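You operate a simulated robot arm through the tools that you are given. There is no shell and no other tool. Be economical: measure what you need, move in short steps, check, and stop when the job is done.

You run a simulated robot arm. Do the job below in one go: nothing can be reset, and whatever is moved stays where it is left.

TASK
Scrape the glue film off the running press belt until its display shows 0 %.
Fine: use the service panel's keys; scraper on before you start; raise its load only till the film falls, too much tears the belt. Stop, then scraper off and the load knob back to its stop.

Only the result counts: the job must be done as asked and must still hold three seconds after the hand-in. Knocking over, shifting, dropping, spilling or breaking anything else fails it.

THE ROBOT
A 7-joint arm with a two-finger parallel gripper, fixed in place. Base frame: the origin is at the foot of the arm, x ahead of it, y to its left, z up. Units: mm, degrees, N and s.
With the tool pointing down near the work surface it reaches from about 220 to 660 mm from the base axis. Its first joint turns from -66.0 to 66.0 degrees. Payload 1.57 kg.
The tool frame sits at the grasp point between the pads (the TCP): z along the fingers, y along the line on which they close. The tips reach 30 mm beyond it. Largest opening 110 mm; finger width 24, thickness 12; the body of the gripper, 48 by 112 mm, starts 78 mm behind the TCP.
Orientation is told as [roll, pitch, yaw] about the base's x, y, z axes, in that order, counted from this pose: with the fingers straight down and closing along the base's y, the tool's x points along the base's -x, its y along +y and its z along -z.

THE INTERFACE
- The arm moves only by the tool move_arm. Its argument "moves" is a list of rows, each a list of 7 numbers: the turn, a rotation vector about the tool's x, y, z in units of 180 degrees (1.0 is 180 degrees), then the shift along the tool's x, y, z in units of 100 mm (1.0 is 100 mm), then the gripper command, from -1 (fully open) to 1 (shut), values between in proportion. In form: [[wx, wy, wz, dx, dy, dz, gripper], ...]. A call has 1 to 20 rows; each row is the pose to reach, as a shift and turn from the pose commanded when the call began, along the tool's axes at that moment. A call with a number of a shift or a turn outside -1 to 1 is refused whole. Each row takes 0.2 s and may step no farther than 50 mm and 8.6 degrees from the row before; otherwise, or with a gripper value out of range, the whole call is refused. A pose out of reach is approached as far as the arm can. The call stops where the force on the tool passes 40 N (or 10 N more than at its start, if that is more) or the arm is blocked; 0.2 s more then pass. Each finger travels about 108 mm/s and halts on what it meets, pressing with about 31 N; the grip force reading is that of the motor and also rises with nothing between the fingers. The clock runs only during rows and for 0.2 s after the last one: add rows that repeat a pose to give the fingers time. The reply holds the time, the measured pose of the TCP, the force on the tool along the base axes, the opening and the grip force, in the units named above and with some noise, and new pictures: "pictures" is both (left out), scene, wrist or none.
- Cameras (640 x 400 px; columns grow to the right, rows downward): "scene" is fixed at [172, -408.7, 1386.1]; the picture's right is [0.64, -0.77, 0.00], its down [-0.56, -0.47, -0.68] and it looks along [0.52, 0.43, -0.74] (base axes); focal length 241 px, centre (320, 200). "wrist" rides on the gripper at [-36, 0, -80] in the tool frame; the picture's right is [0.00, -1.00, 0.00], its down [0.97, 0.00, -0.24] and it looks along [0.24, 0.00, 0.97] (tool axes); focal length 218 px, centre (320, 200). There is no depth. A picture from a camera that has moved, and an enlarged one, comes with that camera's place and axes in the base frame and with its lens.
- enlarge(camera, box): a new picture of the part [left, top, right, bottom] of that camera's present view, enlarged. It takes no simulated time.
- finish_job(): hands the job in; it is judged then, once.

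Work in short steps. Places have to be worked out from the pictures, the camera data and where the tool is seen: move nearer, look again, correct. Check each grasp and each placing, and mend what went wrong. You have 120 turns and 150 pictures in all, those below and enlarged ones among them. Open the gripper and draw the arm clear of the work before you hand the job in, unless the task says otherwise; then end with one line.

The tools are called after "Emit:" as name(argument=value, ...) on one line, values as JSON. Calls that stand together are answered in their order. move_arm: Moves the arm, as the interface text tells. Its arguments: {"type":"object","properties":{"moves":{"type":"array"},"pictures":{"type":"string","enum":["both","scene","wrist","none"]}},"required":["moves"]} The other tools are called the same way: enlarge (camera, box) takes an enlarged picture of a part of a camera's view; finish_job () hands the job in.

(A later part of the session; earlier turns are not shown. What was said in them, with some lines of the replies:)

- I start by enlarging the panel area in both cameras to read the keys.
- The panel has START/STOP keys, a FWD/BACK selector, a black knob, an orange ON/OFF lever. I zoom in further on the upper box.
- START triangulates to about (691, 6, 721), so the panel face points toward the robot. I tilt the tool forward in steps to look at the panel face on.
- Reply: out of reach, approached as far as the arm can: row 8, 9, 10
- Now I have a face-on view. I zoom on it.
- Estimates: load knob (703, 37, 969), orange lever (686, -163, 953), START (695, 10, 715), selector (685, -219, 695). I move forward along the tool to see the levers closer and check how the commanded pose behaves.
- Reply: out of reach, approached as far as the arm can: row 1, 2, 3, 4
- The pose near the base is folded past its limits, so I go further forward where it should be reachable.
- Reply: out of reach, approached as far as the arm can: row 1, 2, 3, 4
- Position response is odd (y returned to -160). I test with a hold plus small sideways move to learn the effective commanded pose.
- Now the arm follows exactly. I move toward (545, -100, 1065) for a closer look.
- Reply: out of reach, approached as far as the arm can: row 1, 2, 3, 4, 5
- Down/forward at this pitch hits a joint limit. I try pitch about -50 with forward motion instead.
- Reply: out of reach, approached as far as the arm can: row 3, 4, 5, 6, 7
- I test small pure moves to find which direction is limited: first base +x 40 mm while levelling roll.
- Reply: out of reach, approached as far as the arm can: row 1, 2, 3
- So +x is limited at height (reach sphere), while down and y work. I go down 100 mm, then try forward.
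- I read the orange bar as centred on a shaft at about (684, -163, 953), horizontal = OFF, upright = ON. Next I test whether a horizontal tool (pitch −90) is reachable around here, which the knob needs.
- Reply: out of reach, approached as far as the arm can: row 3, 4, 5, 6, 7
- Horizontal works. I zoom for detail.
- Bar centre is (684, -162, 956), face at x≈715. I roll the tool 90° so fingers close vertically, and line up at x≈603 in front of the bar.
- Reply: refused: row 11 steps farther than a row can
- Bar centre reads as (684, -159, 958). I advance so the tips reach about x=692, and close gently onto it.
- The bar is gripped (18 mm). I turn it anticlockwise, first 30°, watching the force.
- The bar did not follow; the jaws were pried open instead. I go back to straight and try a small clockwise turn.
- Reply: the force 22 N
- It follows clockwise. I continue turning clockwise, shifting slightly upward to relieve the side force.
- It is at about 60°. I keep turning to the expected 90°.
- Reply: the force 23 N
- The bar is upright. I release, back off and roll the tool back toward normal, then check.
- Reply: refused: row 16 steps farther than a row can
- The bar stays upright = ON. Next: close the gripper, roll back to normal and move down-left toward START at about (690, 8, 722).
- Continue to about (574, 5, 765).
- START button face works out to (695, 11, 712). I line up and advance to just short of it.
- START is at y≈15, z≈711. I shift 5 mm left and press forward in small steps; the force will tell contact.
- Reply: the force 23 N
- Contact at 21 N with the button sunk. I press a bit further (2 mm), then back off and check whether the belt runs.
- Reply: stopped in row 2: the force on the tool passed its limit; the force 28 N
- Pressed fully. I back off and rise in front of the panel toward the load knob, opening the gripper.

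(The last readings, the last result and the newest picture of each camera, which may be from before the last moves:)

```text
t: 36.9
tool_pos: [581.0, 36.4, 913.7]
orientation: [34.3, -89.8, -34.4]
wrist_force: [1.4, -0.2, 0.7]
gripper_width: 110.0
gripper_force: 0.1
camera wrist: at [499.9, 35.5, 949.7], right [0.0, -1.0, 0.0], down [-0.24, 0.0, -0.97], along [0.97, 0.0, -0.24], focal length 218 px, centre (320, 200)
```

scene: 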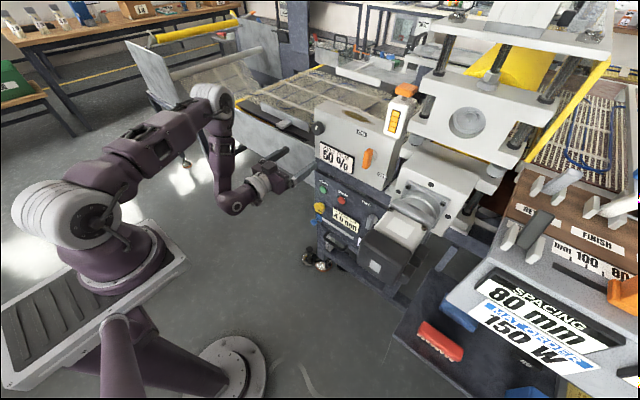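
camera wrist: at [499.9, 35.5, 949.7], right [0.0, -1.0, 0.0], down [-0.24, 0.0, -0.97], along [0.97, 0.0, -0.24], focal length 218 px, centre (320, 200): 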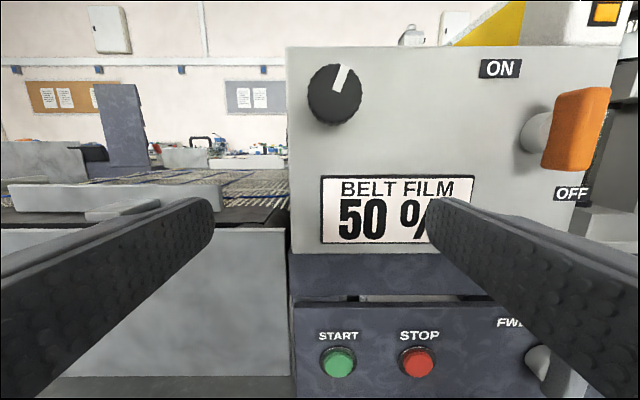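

The belt runs. Re-triangulating the knob from two wrist views: front at about (676, 23, 987), Ø≈45. I zoom to see its pointer.

Emit:
enlarge(camera="wrist", box=[280, 40, 400, 140])

```text
4.00 times, centred on (340, 90) of wrist
camera zoom: at [499.9, 35.5, 949.7], right [0.0, -1.0, 0.0], down [-0.24, 0.0, -0.97], along [0.97, 0.0, -0.24], focal length 873 px, centre (240, 640)
```

zoom: 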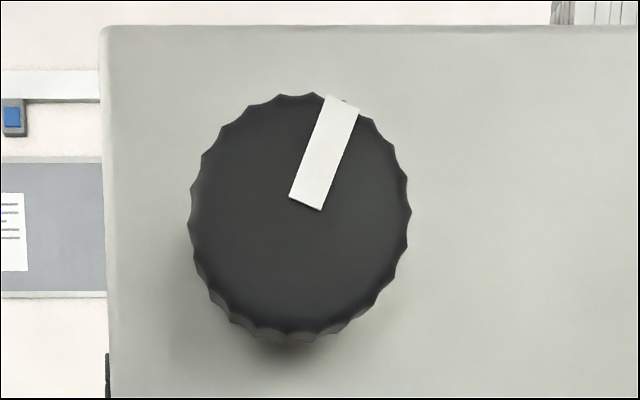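

Pointer is ~20° right of vertical. I align with the knob and stop just in front.

Emit:
move_arm(moves=[[0, 0, 0, -0.37, -0.06, 0, -1], [0, 0, 0, -0.73, -0.13, 0, -1], [0, 0, 0, -0.73, -0.13, 0.2, -1], [0, 0, 0, -0.73, -0.13, 0.5, -1], [0, 0, 0, -0.73, -0.13, 0.5, -1]], pictures="both")

```text
t: 38.1
tool_pos: [632.2, 21.5, 986.5]
orientation: [25.3, -89.9, -25.5]
wrist_force: [0.2, 0.0, 0.1]
gripper_width: 109.9
gripper_force: 0.1
camera wrist: at [551.4, 21.4, 1022.4], right [0.0, -1.0, 0.0], down [-0.24, 0.0, -0.97], along [0.97, 0.0, -0.24], focal length 218 px, centre (320, 200)
```

scene: 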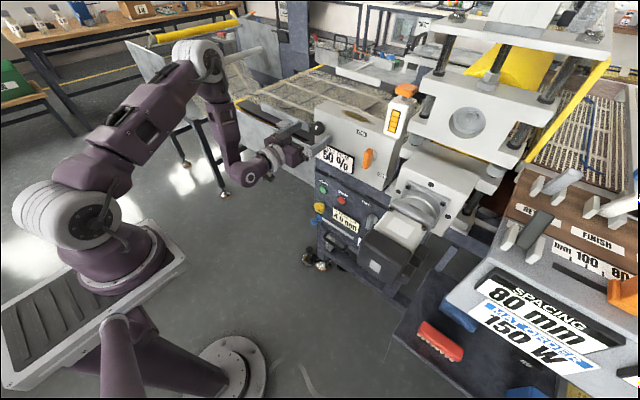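
wrist: 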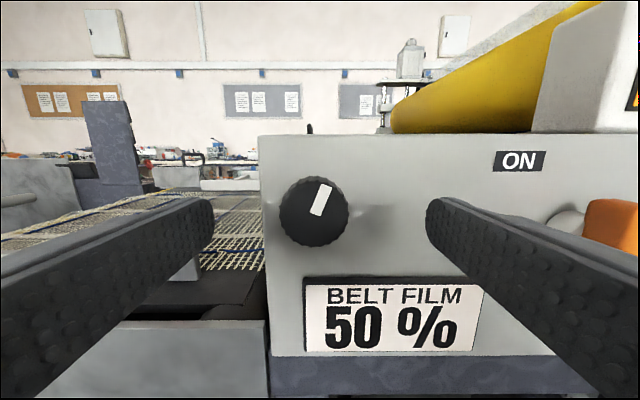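

Aligned within 3 mm. I advance 38 mm and close on the knob.

Emit:
move_arm(moves=[[0, 0, 0, 0.01, 0.02, 0.2, -1], [0, 0, 0, 0.01, 0.02, 0.38, -1], [0, 0, 0, 0.01, 0.02, 0.38, 0], [0, 0, 0, 0.01, 0.02, 0.38, 0.7], [0, 0, 0, 0.01, 0.02, 0.38, 0.7], [0, 0, 0, 0.01, 0.02, 0.38, 0.7]], pictures="both")

```text
t: 39.5
tool_pos: [671.2, 24.9, 985.2]
orientation: [49.0, -89.7, -48.9]
wrist_force: [5.5, 14.9, 1.8]
gripper_width: 39.0
gripper_force: 44.4
camera wrist: at [589.4, 24.2, 1020.2], right [0.0, -1.0, 0.0], down [-0.24, 0.0, -0.97], along [0.97, 0.0, -0.24], focal length 218 px, centre (320, 200)
```

scene: 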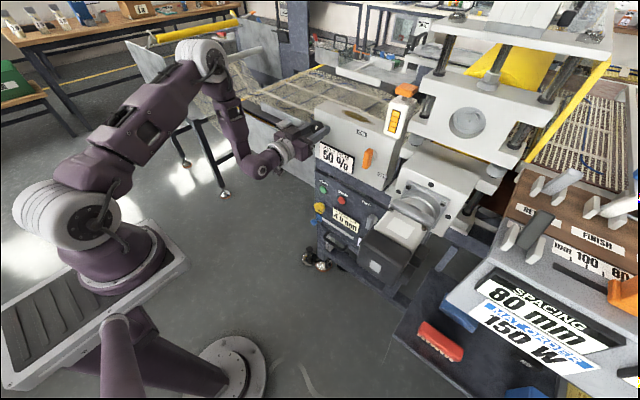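
wrist: 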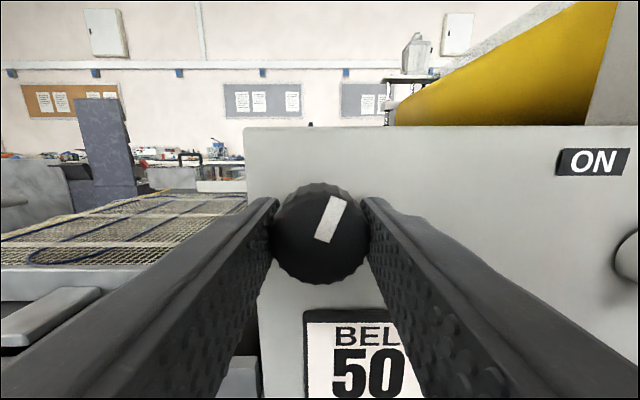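

Gripped. I turn clockwise by 16° and check the display.

Emit:
move_arm(moves=[[0, 0, 0.03, 0, 0.01, 0, 0.7], [0, 0, 0.06, 0, 0.01, 0, 0.7], [0, 0, 0.09, 0, 0.01, 0, 0.7], [0, 0, 0.09, 0, 0.01, 0, 0.7]], pictures="wrist")

Emit:
enlarge(camera="scene", box=[300, 100, 400, 200])

```text
t: 40.5
tool_pos: [669.7, 25.0, 984.7]
orientation: [89.5, -73.6, -89.6]
wrist_force: [9.0, 11.3, 2.4]
gripper_width: 39.2
gripper_force: 44.9
camera wrist: at [589.4, 14.6, 1018.8], right [0.0, -0.96, -0.28], down [-0.24, 0.27, -0.93], along [0.97, 0.07, -0.23], focal length 218 px, centre (320, 200)
```

wrist: 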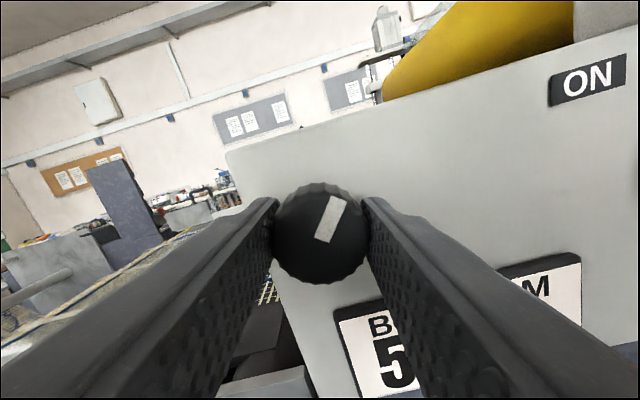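

```text
4.00 times, centred on (350, 150) of scene
camera zoom: at [172.2, -408.4, 1386.2], right [0.64, -0.77, 0.0], down [-0.56, -0.47, -0.68], along [0.52, 0.43, -0.74], focal length 964 px, centre (200, 400)
```

zoom: 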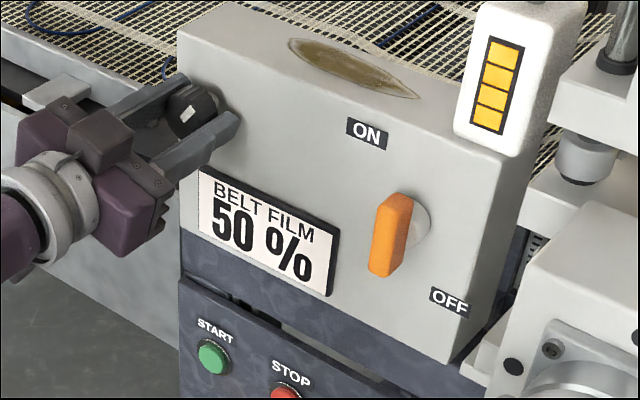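

The knob turns with the hand; film still 50 %. Another 16°.

Emit:
move_arm(moves=[[0, 0, 0.03, 0, 0, 0, 0.7], [0, 0, 0.06, 0, 0, 0, 0.7], [0, 0, 0.09, 0, 0, 0, 0.7], [0, 0, 0.09, 0, 0, 0, 0.7], [0, 0, 0.09, 0, 0, 0, 0.7]], pictures="none")

Emit:
enlarge(camera="scene", box=[300, 100, 400, 200])

```text
t: 41.7
tool_pos: [670.3, 25.3, 985.0]
orientation: [89.7, -57.5, -89.9]
wrist_force: [24.3, 16.5, -6.9]
gripper_width: 39.5
gripper_force: 44.4
```

```text
4.00 times, centred on (350, 150) of scene
camera zoom: at [172.8, -408.2, 1386.2], right [0.64, -0.77, 0.0], down [-0.56, -0.47, -0.68], along [0.52, 0.43, -0.74], focal length 964 px, centre (200, 400)
```

zoom: 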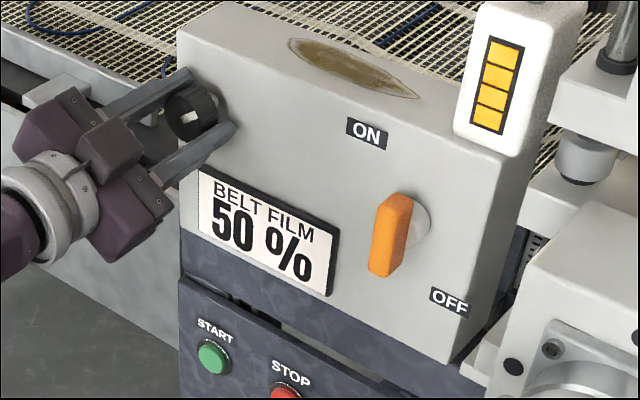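

Still 50 %. I relieve the axial force slightly and turn another 16°, with a full scene picture to confirm the belt is moving.

Emit:
move_arm(moves=[[0, 0, 0.03, 0, 0, 0.01, 0.7], [0, 0, 0.06, 0, 0, 0.01, 0.7], [0, 0, 0.09, 0, 0, 0.01, 0.7], [0, 0, 0.09, 0, 0, 0.01, 0.7], [0, 0, 0.09, 0, 0, 0.01, 0.7]], pictures="scene")

Emit:
enlarge(camera="scene", box=[300, 100, 400, 200])

```text
t: 42.9
tool_pos: [670.6, 25.9, 983.4]
orientation: [89.8, -41.2, -90.0]
wrist_force: [-15.6, 16.9, 0.6]
gripper_width: 39.2
gripper_force: 45.1
```

scene: 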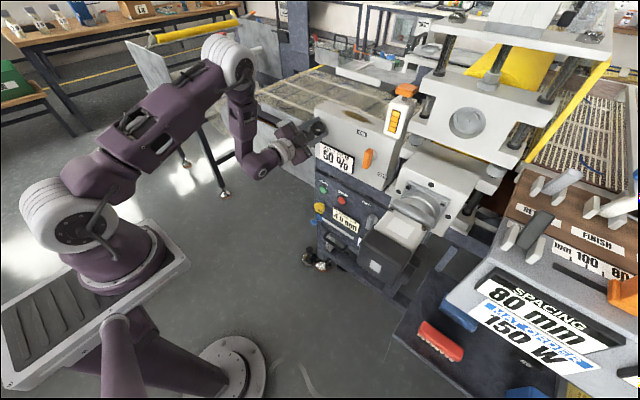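

```text
4.00 times, centred on (350, 150) of scene
camera zoom: at [171.5, -408.2, 1386.4], right [0.64, -0.77, 0.0], down [-0.56, -0.47, -0.68], along [0.52, 0.43, -0.74], focal length 964 px, centre (200, 400)
```

zoom: 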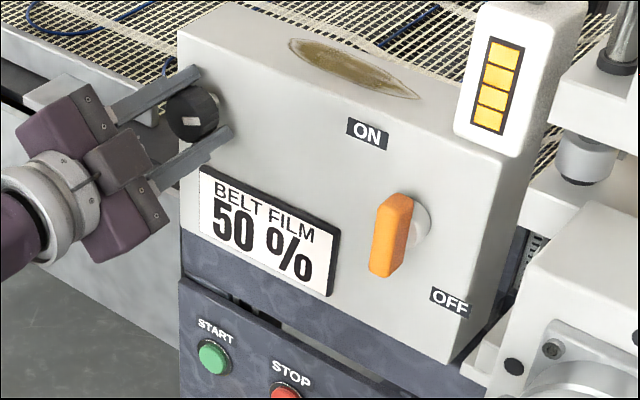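

Belt is running (strip on the right changes). Turn on in 12° steps.

Emit:
move_arm(moves=[[0, 0, 0.03, 0, 0, -0.005, 0.7], [0, 0, 0.065, 0, 0, -0.005, 0.7], [0, 0, 0.065, 0, 0, -0.005, 0.7], [0, 0, 0.065, 0, 0, -0.005, 0.7], [0, 0, 0.065, 0, 0, -0.005, 0.7]], pictures="none")

Emit:
enlarge(camera="scene", box=[300, 100, 400, 200])

```text
t: 44.1
tool_pos: [669.4, 25.3, 984.5]
orientation: [89.8, -29.7, -90.0]
wrist_force: [-16.3, 22.4, -2.3]
gripper_width: 39.1
gripper_force: 44.5
```

```text
4.00 times, centred on (350, 150) of scene
camera zoom: at [171.6, -408.1, 1386.4], right [0.64, -0.77, 0.0], down [-0.56, -0.47, -0.68], along [0.52, 0.43, -0.74], focal length 964 px, centre (200, 400)
```

zoom: 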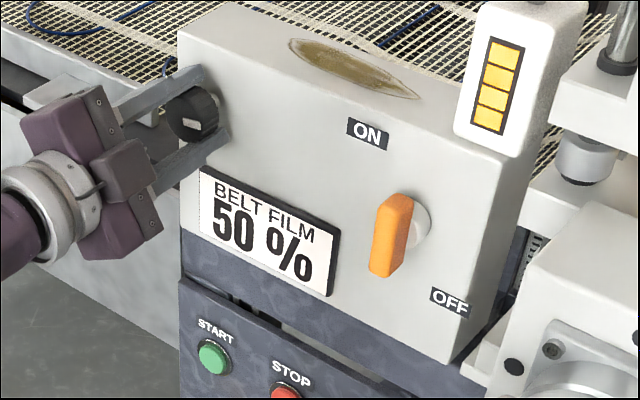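

Still 50 %. Continue 12° with a slight +y recentring.

Emit:
move_arm(moves=[[0, 0, 0.03, 0.013, 0.007, 0, 0.7], [0, 0, 0.065, 0.013, 0.007, 0, 0.7], [0, 0, 0.065, 0.013, 0.007, 0, 0.7], [0, 0, 0.065, 0.013, 0.007, 0, 0.7], [0, 0, 0.065, 0.013, 0.007, 0, 0.7]], pictures="none")

Emit:
enlarge(camera="scene", box=[300, 100, 400, 200])

```text
t: 45.3
tool_pos: [670.7, 24.0, 985.4]
orientation: [90.1, -18.0, -90.5]
wrist_force: [-6.6, -11.0, 11.5]
gripper_width: 38.4
gripper_force: 43.8
```

```text
4.00 times, centred on (350, 150) of scene
camera zoom: at [171.5, -409.0, 1386.1], right [0.64, -0.77, 0.0], down [-0.56, -0.47, -0.68], along [0.52, 0.43, -0.74], focal length 964 px, centre (200, 400)
```

zoom: 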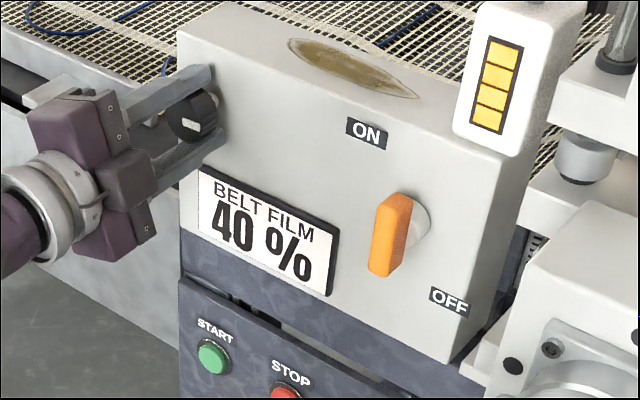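

The film is falling (40 %). I stop raising the load and just wait.

Emit:
move_arm(moves=[[0, 0, 0, 0, 0, 0, 0.7], [0, 0, 0, 0, 0, 0, 0.7], [0, 0, 0, 0, 0, 0, 0.7], [0, 0, 0, 0, 0, 0, 0.7], [0, 0, 0, 0, 0, 0, 0.7]], pictures="none")

Emit:
enlarge(camera="scene", box=[300, 100, 400, 200])

```text
t: 46.5
tool_pos: [669.9, 23.2, 984.9]
orientation: [89.9, -17.9, -90.4]
wrist_force: [2.7, -28.5, 14.5]
gripper_width: 38.4
gripper_force: 43.7
```

```text
4.00 times, centred on (350, 150) of scene
camera zoom: at [171.7, -409.5, 1385.9], right [0.64, -0.77, 0.0], down [-0.56, -0.47, -0.68], along [0.52, 0.44, -0.74], focal length 964 px, centre (200, 400)
```

zoom: 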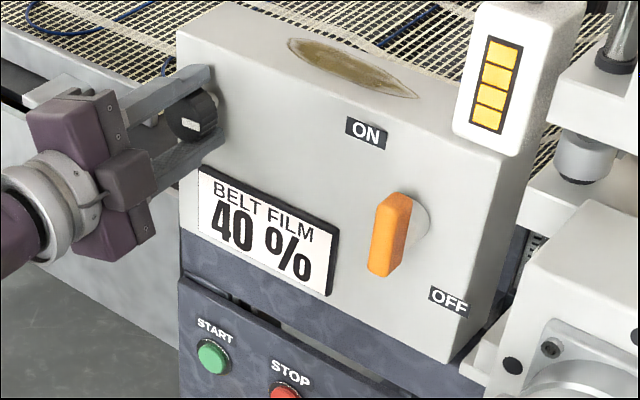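

40 % holds after 1.2 s. I relieve the side force and wait 2 s more.

Emit:
move_arm(moves=[[0, 0, 0, -0.015, 0, 0, 0.7], [0, 0, 0, -0.015, 0, 0, 0.7], [0, 0, 0, -0.015, 0, 0, 0.7], [0, 0, 0, -0.015, 0, 0, 0.7], [0, 0, 0, -0.015, 0, 0, 0.7], [0, 0, 0, -0.015, 0, 0, 0.7], [0, 0, 0, -0.015, 0, 0, 0.7], [0, 0, 0, -0.015, 0, 0, 0.7], [0, 0, 0, -0.015, 0, 0, 0.7], [0, 0, 0, -0.015, 0, 0, 0.7]], pictures="wrist")

Emit:
enlarge(camera="scene", box=[300, 100, 400, 200])

```text
t: 48.7
tool_pos: [669.5, 24.4, 984.9]
orientation: [90.0, -17.9, -90.2]
wrist_force: [-1.5, -11.4, 8.2]
gripper_width: 38.6
gripper_force: 44.8
camera wrist: at [589.6, -10.2, 996.1], right [0.0, -0.31, -0.95], down [-0.24, 0.92, -0.3], along [0.97, 0.23, -0.08], focal length 218 px, centre (320, 200)
```

wrist: 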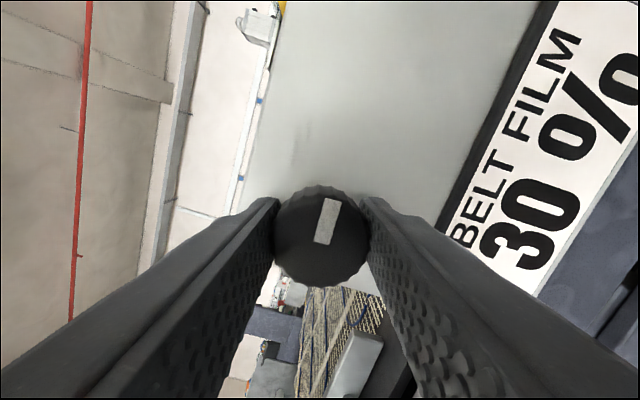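

```text
4.00 times, centred on (350, 150) of scene
camera zoom: at [171.7, -409.0, 1386.1], right [0.64, -0.77, 0.0], down [-0.56, -0.47, -0.68], along [0.52, 0.43, -0.74], focal length 964 px, centre (200, 400)
```

zoom: 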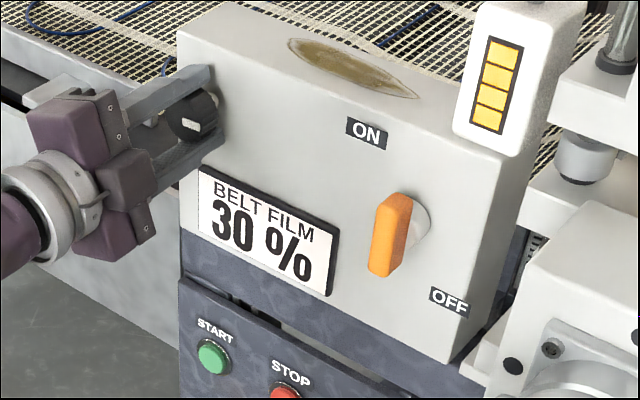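

30 % now, about 3 s per 10 %. I wait 5 s more.

Emit:
move_arm(moves=[[0, 0, 0, 0, 0, 0, 0.7], [0, 0, 0, 0, 0, 0, 0.7], [0, 0, 0, 0, 0, 0, 0.7], [0, 0, 0, 0, 0, 0, 0.7], [0, 0, 0, 0, 0, 0, 0.7], [0, 0, 0, 0, 0, 0, 0.7], [0, 0, 0, 0, 0, 0, 0.7], [0, 0, 0, 0, 0, 0, 0.7], [0, 0, 0, 0, 0, 0, 0.7], [0, 0, 0, 0, 0, 0, 0.7], [0, 0, 0, 0, 0, 0, 0.7], [0, 0, 0, 0, 0, 0, 0.7], [0, 0, 0, 0, 0, 0, 0.7], [0, 0, 0, 0, 0, 0, 0.7], [0, 0, 0, 0, 0, 0, 0.7], [0, 0, 0, 0, 0, 0, 0.7], [0, 0, 0, 0, 0, 0, 0.7], [0, 0, 0, 0, 0, 0, 0.7], [0, 0, 0, 0, 0, 0, 0.7]], pictures="wrist")

```text
t: 52.7
tool_pos: [671.0, 24.1, 984.3]
orientation: [89.9, -18.0, -90.1]
wrist_force: [-3.6, 0.3, 3.7]
gripper_width: 38.4
gripper_force: 44.2
camera wrist: at [589.6, -10.1, 996.1], right [0.0, -0.31, -0.95], down [-0.24, 0.92, -0.3], along [0.97, 0.23, -0.08], focal length 218 px, centre (320, 200)
```

wrist: 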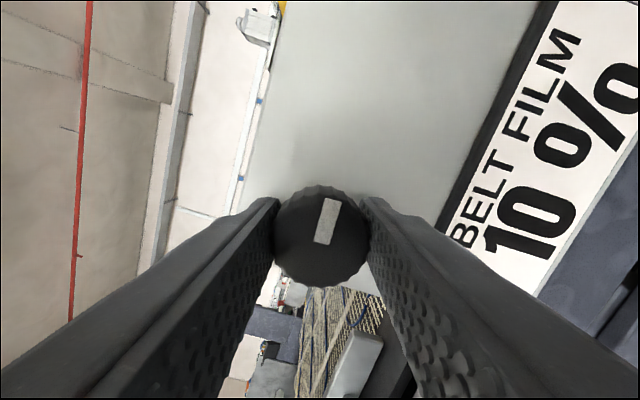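

10 %. I release the knob, back off and start rolling back and moving down toward STOP while the rest clears.

Emit:
move_arm(moves=[[0, 0, 0, 0, 0, 0, 0], [0, 0, 0, 0, 0, 0, -0.5], [0, 0, 0, 0, 0, -0.3, -0.6], [0, 0, 0, 0, 0, -0.6, -0.6], [0, 0, -0.045, -0.04, -0.1, -0.8, 0.5], [0, 0, -0.09, -0.08, -0.3, -0.9, 1], [0, 0, -0.135, -0.12, -0.5, -0.9, 1], [0, 0, -0.18, -0.16, -0.7, -0.9, 1], [0, 0, -0.225, -0.2, -0.9, -0.9, 1], [0, 0, -0.27, -0.23, -0.92, -0.9, 1], [0, 0, -0.315, -0.23, -0.92, -0.9, 1], [0, 0, -0.36, -0.23, -0.92, -0.9, 1], [0, 0, -0.4, -0.23, -0.92, -0.9, 1]], pictures="both")

```text
t: 55.5
tool_pos: [579.5, -25.8, 905.8]
orientation: [-21.6, -89.9, 21.5]
wrist_force: [0.0, -0.3, 0.4]
gripper_width: 0.0
gripper_force: 20.9
camera wrist: at [498.2, -25.9, 941.2], right [0.0, -1.0, 0.0], down [-0.24, 0.0, -0.97], along [0.97, 0.0, -0.24], focal length 218 px, centre (320, 200)
```

scene: 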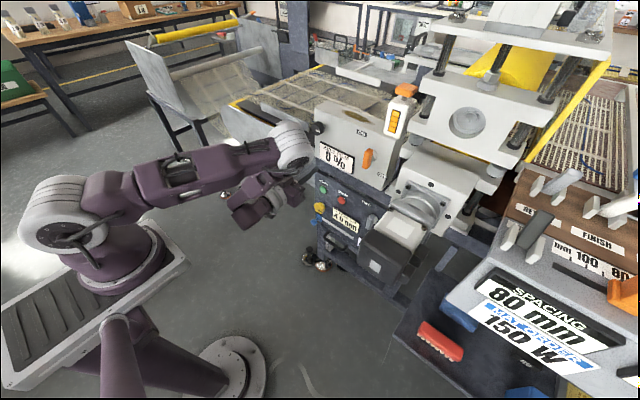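
wrist: 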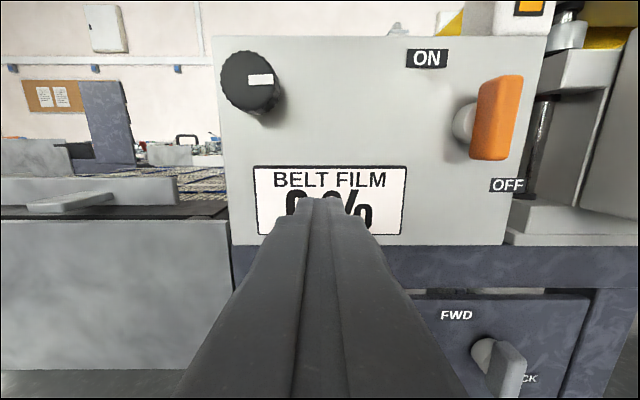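

Display shows 0 %. Straight to STOP at (695, -77, 711).

Emit:
move_arm(moves=[[0, 0, 0, 0.45, -0.15, 0, 1], [0, 0, 0, 0.9, -0.3, 0, 1], [0, 0, 0, 1, -0.5, 0, 1]], pictures="none")

Emit:
move_arm(moves=[[0, 0, 0, 0.45, 0, 0.1, 1], [0, 0, 0, 0.93, -0.01, 0.15, 1], [0, 0, 0, 0.93, -0.01, 0.5, 1], [0, 0, 0, 0.93, -0.01, 0.7, 1], [0, 0, 0, 0.93, -0.01, 0.7, 1]], pictures="wrist")

```text
t: 56.3
tool_pos: [576.3, -76.8, 806.3]
orientation: [33.1, -89.8, -33.3]
wrist_force: [-0.1, -0.3, -0.5]
gripper_width: 0.0
gripper_force: 21.5
```

```text
t: 57.5
tool_pos: [647.8, -80.3, 710.8]
orientation: [31.4, -89.9, -31.5]
wrist_force: [-0.4, 0.1, -0.1]
gripper_width: 0.0
gripper_force: 21.3
camera wrist: at [567.7, -79.3, 747.6], right [0.0, -1.0, 0.0], down [-0.24, 0.0, -0.97], along [0.97, 0.0, -0.24], focal length 218 px, centre (320, 200)
```

wrist: 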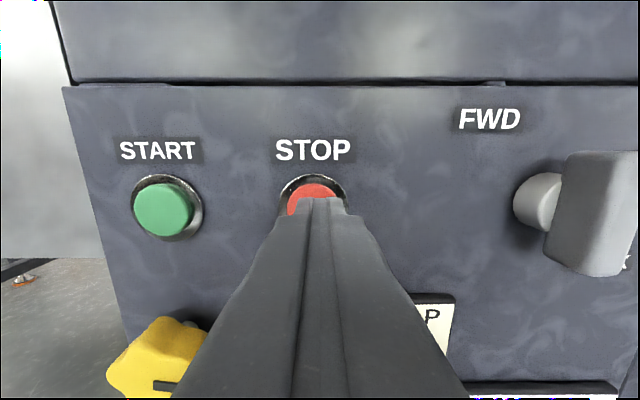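

Lined up (about 3 mm to the right of centre). I press STOP.

Emit:
move_arm(moves=[[0, 0, 0, -0.02, 0.03, 0.1, 1], [0, 0, 0, -0.02, 0.03, 0.17, 1], [0, 0, 0, -0.02, 0.03, 0.21, 1], [0, 0, 0, -0.02, 0.03, 0.23, 1], [0, 0, 0, -0.02, 0.03, 0.24, 1]], pictures="wrist")

```text
t: 58.6
tool_pos: [669.4, -74.6, 712.9]
orientation: [47.6, -89.8, -47.9]
wrist_force: [-24.7, 0.5, 12.3]
gripper_width: 0.2
gripper_force: 21.1
stopped in row 5: the force on the tool passed its limit (the readings are from after the stop); the commanded pose is now the measured one
camera wrist: at [589.3, -75.1, 749.1], right [-0.01, -1.0, 0.0], down [-0.24, 0.0, -0.97], along [0.97, -0.01, -0.24], focal length 218 px, centre (320, 200)
```

wrist: 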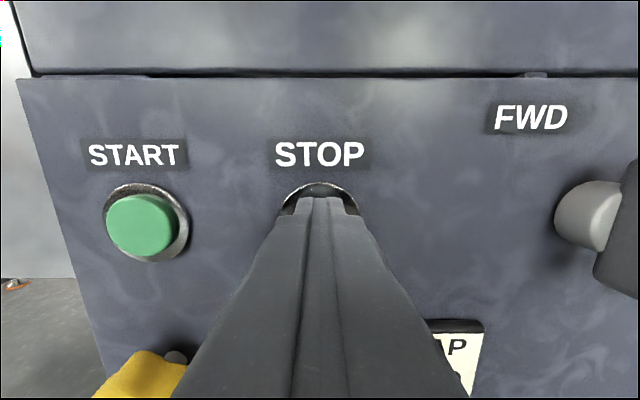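

Pressed just as START was. I back off and check with two scene pictures that the belt has stopped, rising toward the scraper lever.

Emit:
move_arm(moves=[[0, 0, 0, 0, 0, -0.4, 1], [0, 0, 0, 0, 0, -0.8, 1], [0, 0, 0, -0.3, -0.1, -0.9, 1], [0, 0, 0, -0.7, -0.3, -0.9, 1], [0, 0, 0, -1, -0.4, -0.9, 1]], pictures="scene")

Emit:
move_arm(moves=[[0, 0, 0, -0.4, -0.1, 0, 0], [0, 0, 0, -0.8, -0.3, 0, -1], [0, 0, 0, -1, -0.45, 0, -1], [0, 0, 0, -1, -0.45, 0, -1]], pictures="both")

```text
t: 59.8
tool_pos: [581.5, -116.0, 813.4]
orientation: [27.7, -89.8, -28.1]
wrist_force: [-0.3, 0.0, -0.6]
gripper_width: 0.0
gripper_force: 21.4
```

scene: 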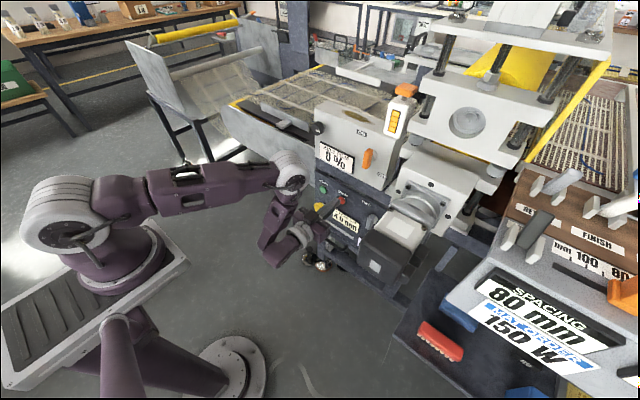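

```text
t: 60.8
tool_pos: [581.2, -158.3, 913.9]
orientation: [33.3, -89.7, -33.6]
wrist_force: [0.1, 0.1, -0.1]
gripper_width: 109.9
gripper_force: 0.0
camera wrist: at [500.8, -160.3, 949.7], right [-0.01, -1.0, 0.0], down [-0.24, 0.0, -0.97], along [0.97, -0.01, -0.24], focal length 218 px, centre (320, 200)
```

scene: 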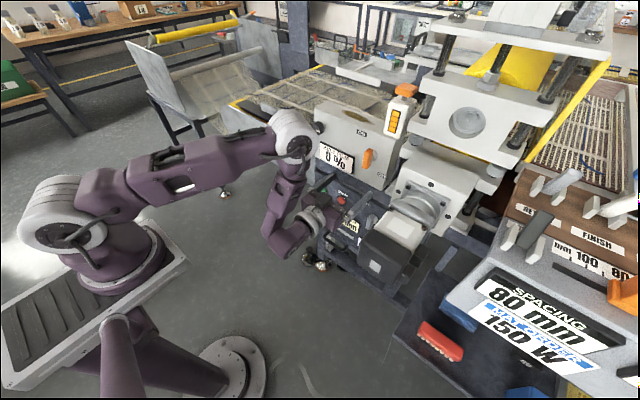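
wrist: 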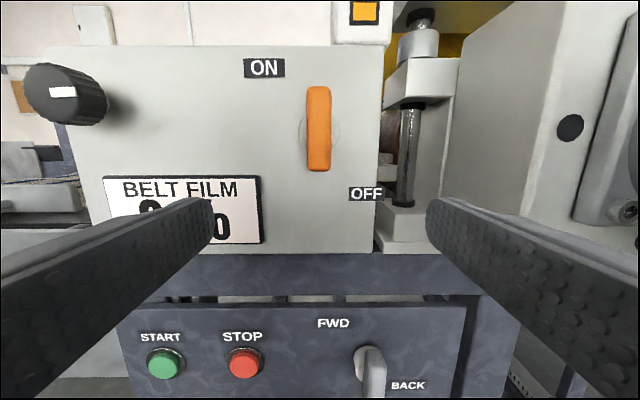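

Belt strip is unchanged between the two pictures: stopped at 0 %. For OFF I repeat the proven grip: roll +180° and align with the upright bar.

Emit:
move_arm(moves=[[0, 0, 0.045, -0.05, -0.01, 0, -1], [0, 0, 0.09, -0.1, -0.01, 0, -1], [0, 0, 0.135, -0.15, -0.01, 0, -1], [0, 0, 0.18, -0.2, -0.01, 0, -1], [0, 0, 0.225, -0.25, -0.01, 0, -1], [0, 0, 0.27, -0.3, -0.01, 0, -1], [0, 0, 0.315, -0.35, -0.01, 0, -1], [0, 0, 0.36, -0.4, -0.01, 0, -1], [0, 0, 0.405, -0.46, -0.01, 0, -1], [0, 0, 0.45, -0.46, -0.01, 0, -1], [0, 0, 0.495, -0.46, -0.01, 0, -1], [0, 0, 0.54, -0.46, -0.01, 0, -1], [0, 0, 0.585, -0.46, -0.01, 0, -1], [0, 0, 0.63, -0.46, -0.01, 0, -1], [0, 0, 0.675, -0.46, -0.01, 0, -1], [0, 0, 0.72, -0.46, -0.01, 0, -1], [0, 0, 0.765, -0.46, -0.01, 0, -1], [0, 0, 0.81, -0.46, -0.01, 0, -1], [0, 0, 0.855, -0.46, -0.01, 0, -1], [0, 0, 0.9, -0.46, -0.01, 0, -1]], pictures="none")

Emit:
move_arm(moves=[[0, 0, 0.045, 0, 0, 0, -1], [0, 0, 0.09, 0, 0, 0, -1], [0, 0, 0.1, 0, 0, 0.2, -1], [0, 0, 0.1, 0, 0, 0.4, -1], [0, 0, 0.1, 0, 0, 0.4, -1]], pictures="wrist")

```text
t: 65.0
tool_pos: [581.4, -159.5, 959.3]
orientation: [89.3, 72.3, -91.0]
wrist_force: [-0.2, -0.1, 0.2]
gripper_width: 109.9
gripper_force: 0.0
```

```text
t: 66.2
tool_pos: [621.3, -162.0, 957.7]
orientation: [-36.5, 89.9, 143.1]
wrist_force: [-0.7, -0.1, -0.7]
gripper_width: 109.6
gripper_force: 0.0
camera wrist: at [539.5, -162.5, 922.3], right [0.01, 1.0, 0.0], down [-0.24, 0.0, 0.97], along [0.97, -0.01, 0.24], focal length 218 px, centre (320, 200)
```

wrist: 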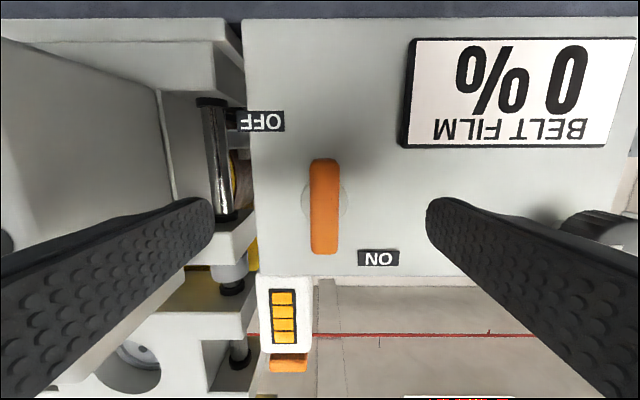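

Bar is ~3 mm to the +y side. I correct, advance and grip.

Emit:
move_arm(moves=[[0, 0, 0, 0.02, -0.025, 0.2, -1], [0, 0, 0, 0.02, -0.025, 0.41, -1], [0, 0, 0, 0.02, -0.025, 0.41, 0], [0, 0, 0, 0.02, -0.025, 0.41, 0.8], [0, 0, 0, 0.02, -0.025, 0.41, 0.8], [0, 0, 0, 0.02, -0.025, 0.41, 0.8]], pictures="none")

Emit:
move_arm(moves=[[0, 0, -0.04, 0, 0, 0, 0.8], [0, 0, -0.08, 0, 0, 0, 0.8], [0, 0, -0.12, 0, 0, 0, 0.8], [0, 0, -0.16, 0, 0, 0, 0.8], [0, 0, -0.2, 0, 0, 0, 0.8], [0, 0, -0.24, 0, 0, 0, 0.8]], pictures="wrist")

```text
t: 67.6
tool_pos: [661.9, -161.0, 960.3]
orientation: [-21.7, 89.8, 157.8]
wrist_force: [6.8, -10.6, -1.0]
gripper_width: 17.8
gripper_force: 32.7
```

```text
t: 69.0
tool_pos: [664.0, -159.1, 960.6]
orientation: [89.7, 46.8, -90.7]
wrist_force: [0.6, -15.0, -4.1]
gripper_width: 18.1
gripper_force: 32.1
camera wrist: at [581.4, -184.3, 934.2], right [0.0, 0.73, -0.68], down [-0.23, 0.67, 0.71], along [0.97, 0.16, 0.17], focal length 218 px, centre (320, 200)
```

wrist: 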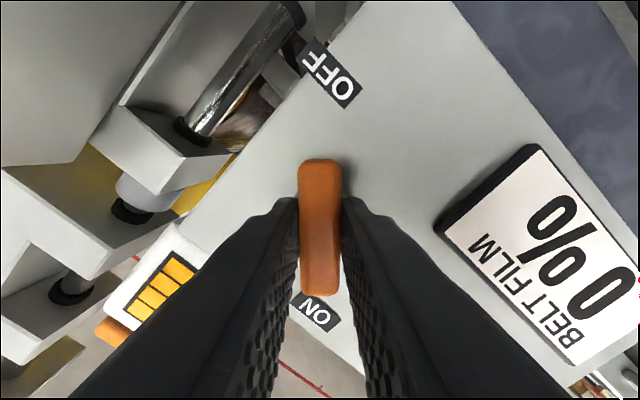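

Turning well (43° so far). I complete the turn to horizontal, with a slight over-turn to reach the stop.

Emit:
move_arm(moves=[[0, 0, -0.04, 0, 0, 0, 0.8], [0, 0, -0.08, 0, 0, 0, 0.8], [0, 0, -0.12, 0, 0, 0, 0.8], [0, 0, -0.16, 0, 0, 0, 0.8], [0, 0, -0.2, 0, 0, 0, 0.8], [0, 0, -0.24, 0, 0, 0, 0.8], [0, 0, -0.27, 0, 0, 0, 0.8], [0, 0, -0.27, 0, 0, 0, 0.8]], pictures="wrist")

```text
t: 70.8
tool_pos: [662.7, -158.8, 959.5]
orientation: [89.7, -1.6, -90.3]
wrist_force: [5.7, -11.1, -15.8]
gripper_width: 18.3
gripper_force: 32.9
camera wrist: at [581.5, -195.1, 961.3], right [-0.01, -0.03, -1.0], down [-0.24, 0.97, -0.03], along [0.97, 0.24, -0.01], focal length 218 px, centre (320, 200)
```

wrist: 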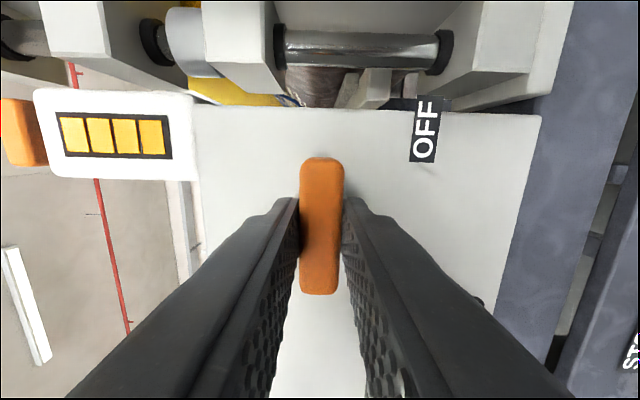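

OFF again. I release, back off, and move across to the knob keeping this roll.

Emit:
move_arm(moves=[[0, 0, 0, 0, 0, 0, 0], [0, 0, 0, 0, 0, 0, -1], [0, 0, 0, 0, 0, 0, -1], [0, 0, 0, 0, 0, -0.3, -1], [0, 0, 0, 0, 0, -0.6, -1], [0, 0, 0, 0.4, 0.1, -0.7, -1], [0, 0, 0, 0.8, 0.2, -0.7, -1], [0, 0, 0, 1, 0.26, -0.7, -1]], pictures="none")

Emit:
move_arm(moves=[[0, 0, 0, 0.4, 0, 0, -1], [0, 0, 0, 0.82, 0, 0, -1], [0, 0, 0, 0.82, 0, 0.3, -1], [0, 0, 0, 0.82, 0, 0.3, -1]], pictures="both")

```text
t: 72.6
tool_pos: [593.4, -57.5, 983.9]
orientation: [89.7, -1.8, -90.4]
wrist_force: [-1.1, 0.0, 0.0]
gripper_width: 110.0
gripper_force: 0.1
```

```text
t: 73.6
tool_pos: [625.0, 24.8, 980.6]
orientation: [89.8, -1.8, -90.4]
wrist_force: [0.2, 0.1, 0.1]
gripper_width: 110.2
gripper_force: 0.1
camera wrist: at [543.8, -11.2, 981.9], right [0.0, -0.03, -1.0], down [-0.23, 0.97, -0.03], along [0.97, 0.23, -0.01], focal length 218 px, centre (320, 200)
```

scene: 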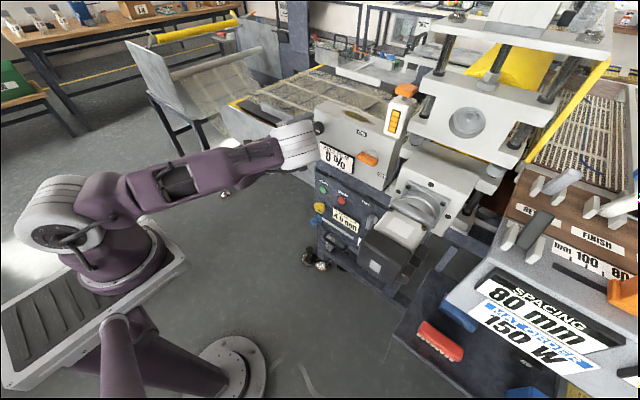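
wrist: 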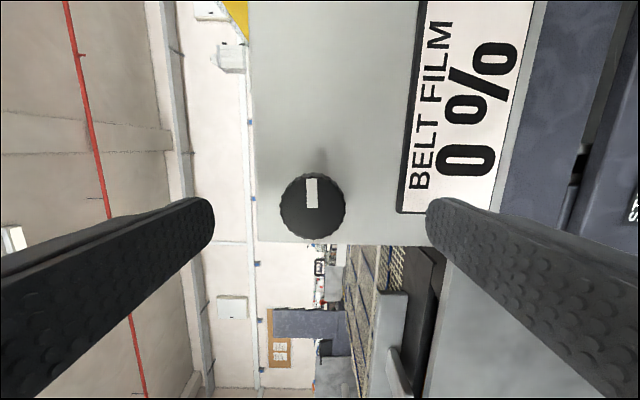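

Knob pointer now at 3 o'clock. I correct 5 mm up, advance and grip it.

Emit:
move_arm(moves=[[0, 0, 0, 0, 0.05, 0.2, -1], [0, 0, 0, 0, 0.05, 0.45, -1], [0, 0, 0, 0, 0.05, 0.45, 0], [0, 0, 0, 0, 0.05, 0.45, 0.7], [0, 0, 0, 0, 0.05, 0.45, 0.7], [0, 0, 0, 0, 0.05, 0.45, 0.7]], pictures="none")

Emit:
move_arm(moves=[[0, 0, -0.04, 0, 0, 0, 0.7], [0, 0, -0.08, 0, 0, 0, 0.7], [0, 0, -0.12, 0, 0, 0, 0.7], [0, 0, -0.16, 0, 0, 0, 0.7], [0, 0, -0.2, 0, 0, 0, 0.7], [0, 0, -0.24, 0, 0, 0, 0.7]], pictures="wrist")

```text
t: 74.5
tool_pos: [669.1, 22.9, 984.3]
orientation: [89.2, -1.8, -90.4]
wrist_force: [-4.0, -0.8, 12.7]
gripper_width: 42.2
gripper_force: 6.0
stopped in row 4: the force on the tool passed its limit (the readings are from after the stop); the commanded pose is now the measured one
```

```text
t: 75.3
tool_pos: [668.5, 24.4, 985.9]
orientation: [89.5, -22.7, -90.2]
wrist_force: [-23.5, -2.6, 7.5]
gripper_width: 39.6
gripper_force: 44.7
stopped in row 4: the force on the tool passed its limit (the readings are from after the stop); the commanded pose is now the measured one
camera wrist: at [587.3, -9.8, 999.9], right [-0.01, -0.39, -0.92], down [-0.24, 0.9, -0.37], along [0.97, 0.22, -0.1], focal length 218 px, centre (320, 200)
```

wrist: 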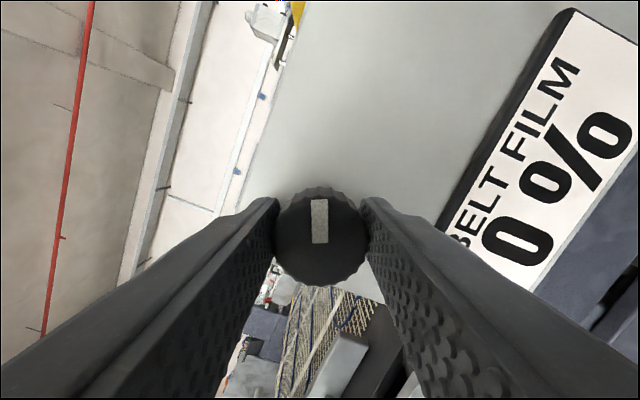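

It follows (21° so far); axial force tripped the stop. I ease back 1 mm and continue more slowly.

Emit:
move_arm(moves=[[0, 0, 0, 0, 0, -0.01, 0.7], [0, 0, -0.03, 0, 0, -0.015, 0.7], [0, 0, -0.06, 0, 0, -0.015, 0.7], [0, 0, -0.09, 0, 0, -0.015, 0.7], [0, 0, -0.12, 0, 0, -0.015, 0.7], [0, 0, -0.15, 0, 0, -0.015, 0.7], [0, 0, -0.18, 0, 0, -0.015, 0.7], [0, 0, -0.21, 0, 0, -0.015, 0.7], [0, 0, -0.24, 0, 0, -0.015, 0.7]], pictures="wrist")

```text
t: 77.3
tool_pos: [668.1, 24.9, 987.1]
orientation: [89.3, -65.8, -89.5]
wrist_force: [9.8, 12.2, 21.3]
gripper_width: 39.5
gripper_force: 45.0
camera wrist: at [587.4, 9.3, 1019.5], right [-0.01, -0.91, -0.41], down [-0.24, 0.4, -0.89], along [0.97, 0.09, -0.22], focal length 218 px, centre (320, 200)
```

wrist: 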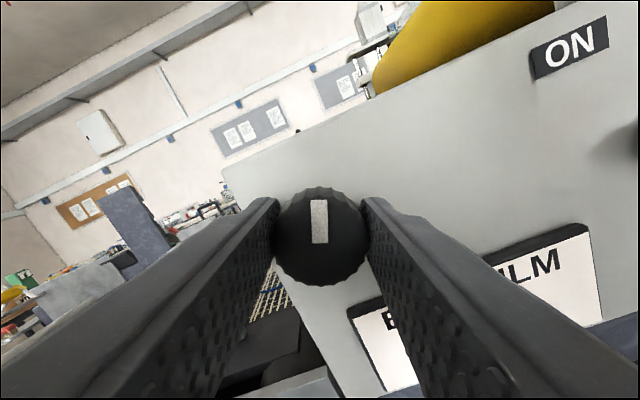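

Pointer is at 24° and still following. I go on in small steps to feel the stop (expected near 20°).

Emit:
move_arm(moves=[[0, 0, -0.015, 0, 0, 0, 0.7], [0, 0, -0.03, 0, 0, 0, 0.7], [0, 0, -0.045, 0, 0, 0, 0.7], [0, 0, -0.06, 0, 0, 0, 0.7], [0, 0, -0.06, 0, 0, 0, 0.7]], pictures="wrist")

Emit:
enlarge(camera="wrist", box=[260, 170, 380, 300])

```text
t: 78.5
tool_pos: [667.6, 25.9, 986.4]
orientation: [88.6, -76.7, -88.8]
wrist_force: [23.1, 13.2, 24.6]
gripper_width: 39.6
gripper_force: 44.2
camera wrist: at [587.2, 16.1, 1021.5], right [0.0, -0.97, -0.23], down [-0.24, 0.22, -0.94], along [0.97, 0.05, -0.24], focal length 218 px, centre (320, 200)
```

wrist: 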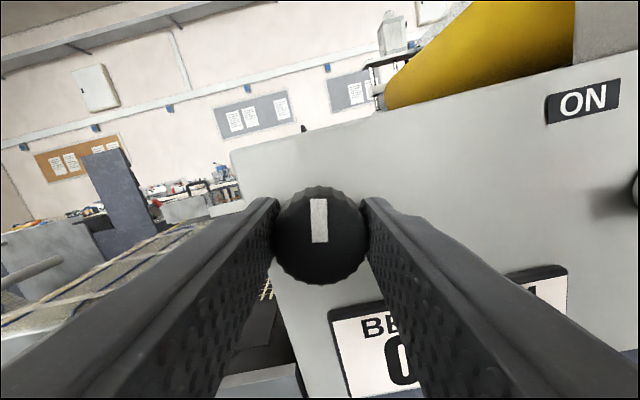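

```text
3.08 times, centred on (320, 235) of wrist
camera zoom: at [587.2, 16.1, 1021.5], right [0.0, -0.97, -0.23], down [-0.24, 0.22, -0.94], along [0.97, 0.05, -0.24], focal length 672 px, centre (320, 92)
```

zoom: 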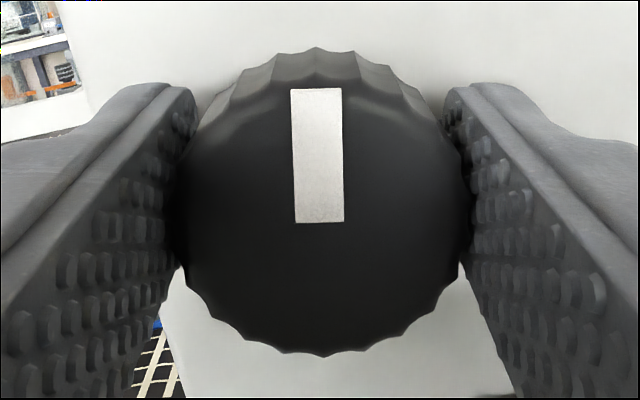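

The knob is still following past its start angle, so the stop lies further anticlockwise. I relieve the forces (forward/up 1 mm) and continue.

Emit:
move_arm(moves=[[0, 0, 0, -0.015, 0.01, 0.01, 0.7], [0, 0, -0.03, -0.015, 0.01, 0.01, 0.7], [0, 0, -0.06, -0.015, 0.01, 0.01, 0.7], [0, 0, -0.09, -0.015, 0.01, 0.01, 0.7], [0, 0, -0.12, -0.015, 0.01, 0.01, 0.7], [0, 0, -0.12, -0.015, 0.01, 0.01, 0.7]], pictures="wrist")

Emit:
enlarge(camera="wrist", box=[260, 170, 380, 300])

```text
t: 79.9
tool_pos: [668.2, 25.3, 984.7]
orientation: [-84.5, -81.4, 84.3]
wrist_force: [-7.6, 14.2, -1.8]
gripper_width: 39.3
gripper_force: 44.4
camera wrist: at [587.5, 30.1, 1021.6], right [0.0, -0.99, 0.15], down [-0.25, -0.14, -0.96], along [0.97, -0.04, -0.25], focal length 218 px, centre (320, 200)
```

wrist: 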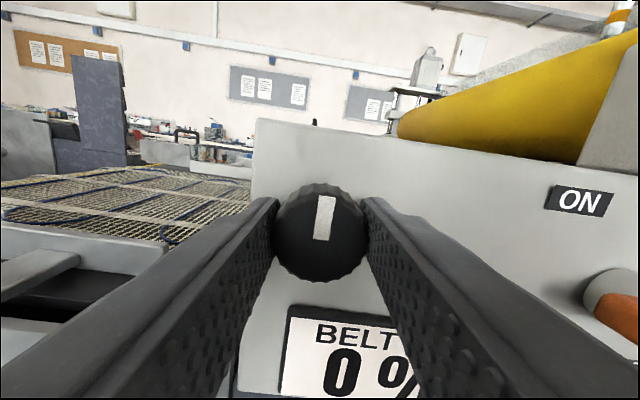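

```text
3.08 times, centred on (320, 235) of wrist
camera zoom: at [587.5, 30.1, 1021.6], right [0.0, -0.99, 0.15], down [-0.25, -0.14, -0.96], along [0.97, -0.04, -0.25], focal length 672 px, centre (320, 92)
```

zoom: 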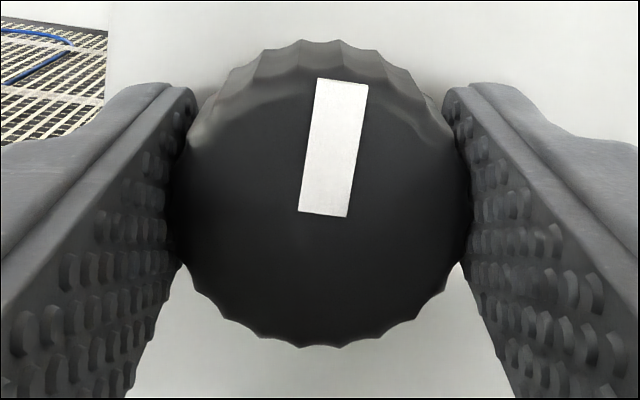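

The knob slipped about 10° in the hand: pointer is now near 0°, perhaps at the stop. I turn another 15° to confirm it stays.

Emit:
move_arm(moves=[[0, 0, -0.03, 0, 0, 0, 0.7], [0, 0, -0.06, 0, 0, 0, 0.7], [0, 0, -0.09, 0, 0, 0, 0.7], [0, 0, -0.09, 0, 0, 0, 0.7]], pictures="none")

Emit:
enlarge(camera="wrist", box=[260, 170, 380, 300])

```text
t: 80.9
tool_pos: [667.8, 25.6, 986.8]
orientation: [-88.8, -65.4, 88.7]
wrist_force: [-5.0, 20.9, -1.4]
gripper_width: 39.5
gripper_force: 44.8
```

```text
3.08 times, centred on (320, 235) of wrist
camera zoom: at [588.2, 40.5, 1020.0], right [0.0, -0.91, 0.42], down [-0.25, -0.4, -0.88], along [0.97, -0.1, -0.23], focal length 672 px, centre (320, 92)
```

zoom: 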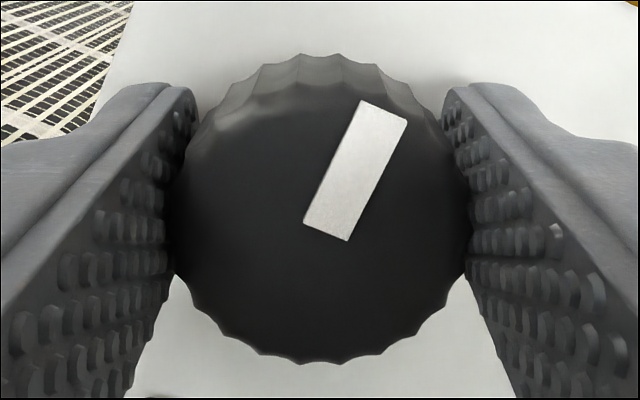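

The hand turned 16° more while the knob stayed: the stop is confirmed. I release, back off, and verify.

Emit:
move_arm(moves=[[0, 0, 0, 0, 0, 0, 0], [0, 0, 0, 0, 0, 0, -1], [0, 0, 0, 0, 0, 0, -1], [0, 0, 0, 0, 0, -0.4, -1], [0, 0, 0.04, 0, 0, -0.8, -1], [0, 0, 0.08, 0, 0, -0.9, -1], [0, 0, 0.12, 0, 0, -0.9, -1], [0, 0, 0.137, 0.3, 0, -0.9, -1], [0, 0, 0.137, 0.7, 0.1, -0.9, -1]], pictures="both")

Emit:
enlarge(camera="wrist", box=[260, 40, 400, 140])

Emit:
enlarge(camera="scene", box=[290, 70, 450, 260])

```text
t: 82.9
tool_pos: [576.6, 6.2, 921.0]
orientation: [23.6, -89.5, -24.0]
wrist_force: [0.0, -0.2, 0.1]
gripper_width: 110.0
gripper_force: 0.0
camera wrist: at [496.1, 5.2, 956.4], right [-0.01, -1.0, 0.0], down [-0.25, 0.01, -0.97], along [0.97, 0.0, -0.25], focal length 218 px, centre (320, 200)
```

scene: 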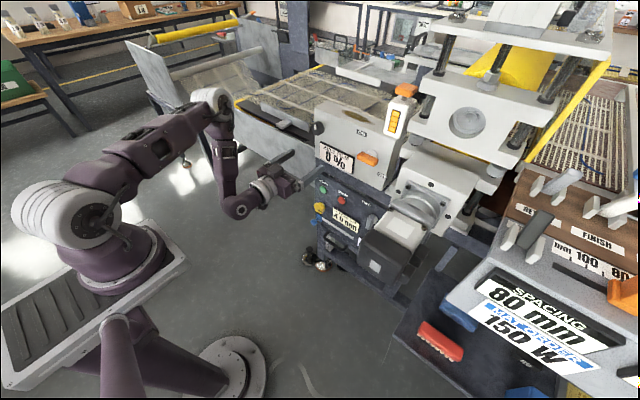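
wrist: 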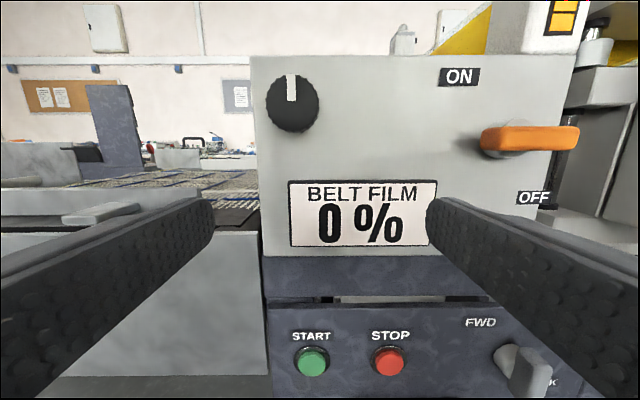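

```text
4.00 times, centred on (330, 90) of wrist
camera zoom: at [496.1, 5.2, 956.4], right [-0.01, -1.0, 0.0], down [-0.25, 0.01, -0.97], along [0.97, 0.0, -0.25], focal length 873 px, centre (280, 640)
```

zoom: 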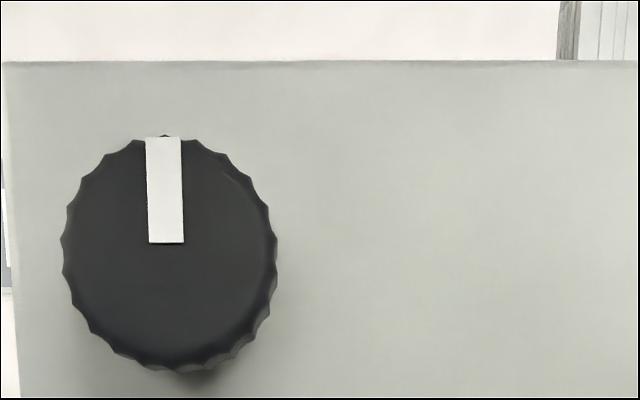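

```text
2.11 times, centred on (370, 165) of scene
camera zoom: at [171.9, -408.7, 1386.2], right [0.64, -0.77, 0.0], down [-0.56, -0.47, -0.68], along [0.52, 0.43, -0.74], focal length 508 px, centre (215, 274)
```

zoom: 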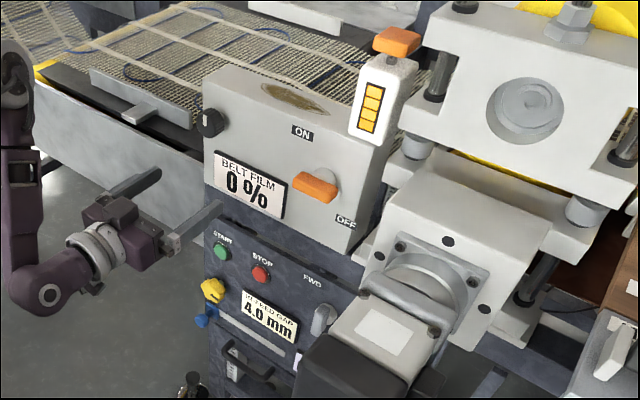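

The knob is at its stop, the lever is OFF, the film is at 0 % and the belt is stopped. I draw the open gripper back a little and recheck the belt.

Emit:
move_arm(moves=[[0, 0, 0, 0, 0, -0.15, -1], [0, 0, 0, 0, 0, -0.3, -1], [0, 0, 0, 0, 0, -0.3, -1]], pictures="scene")

```text
t: 83.7
tool_pos: [546.7, 6.1, 921.1]
orientation: [17.2, -89.5, -17.4]
wrist_force: [-0.1, -1.2, -0.3]
gripper_width: 109.9
gripper_force: 0.1
```

scene: 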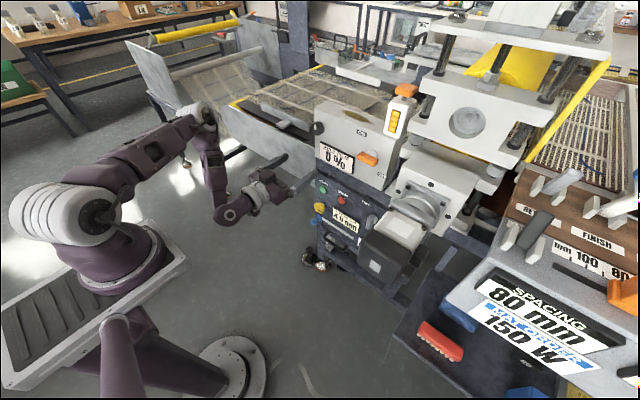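

The belt picture is unchanged, so it is standing still, and the arm is clear. I hand in.

Emit:
finish_job()

```text
The job is handed in.
```

The display shows 0 % belt film, the belt is stopped, the scraper is off, the load knob is back at its stop, and the arm is drawn clear.
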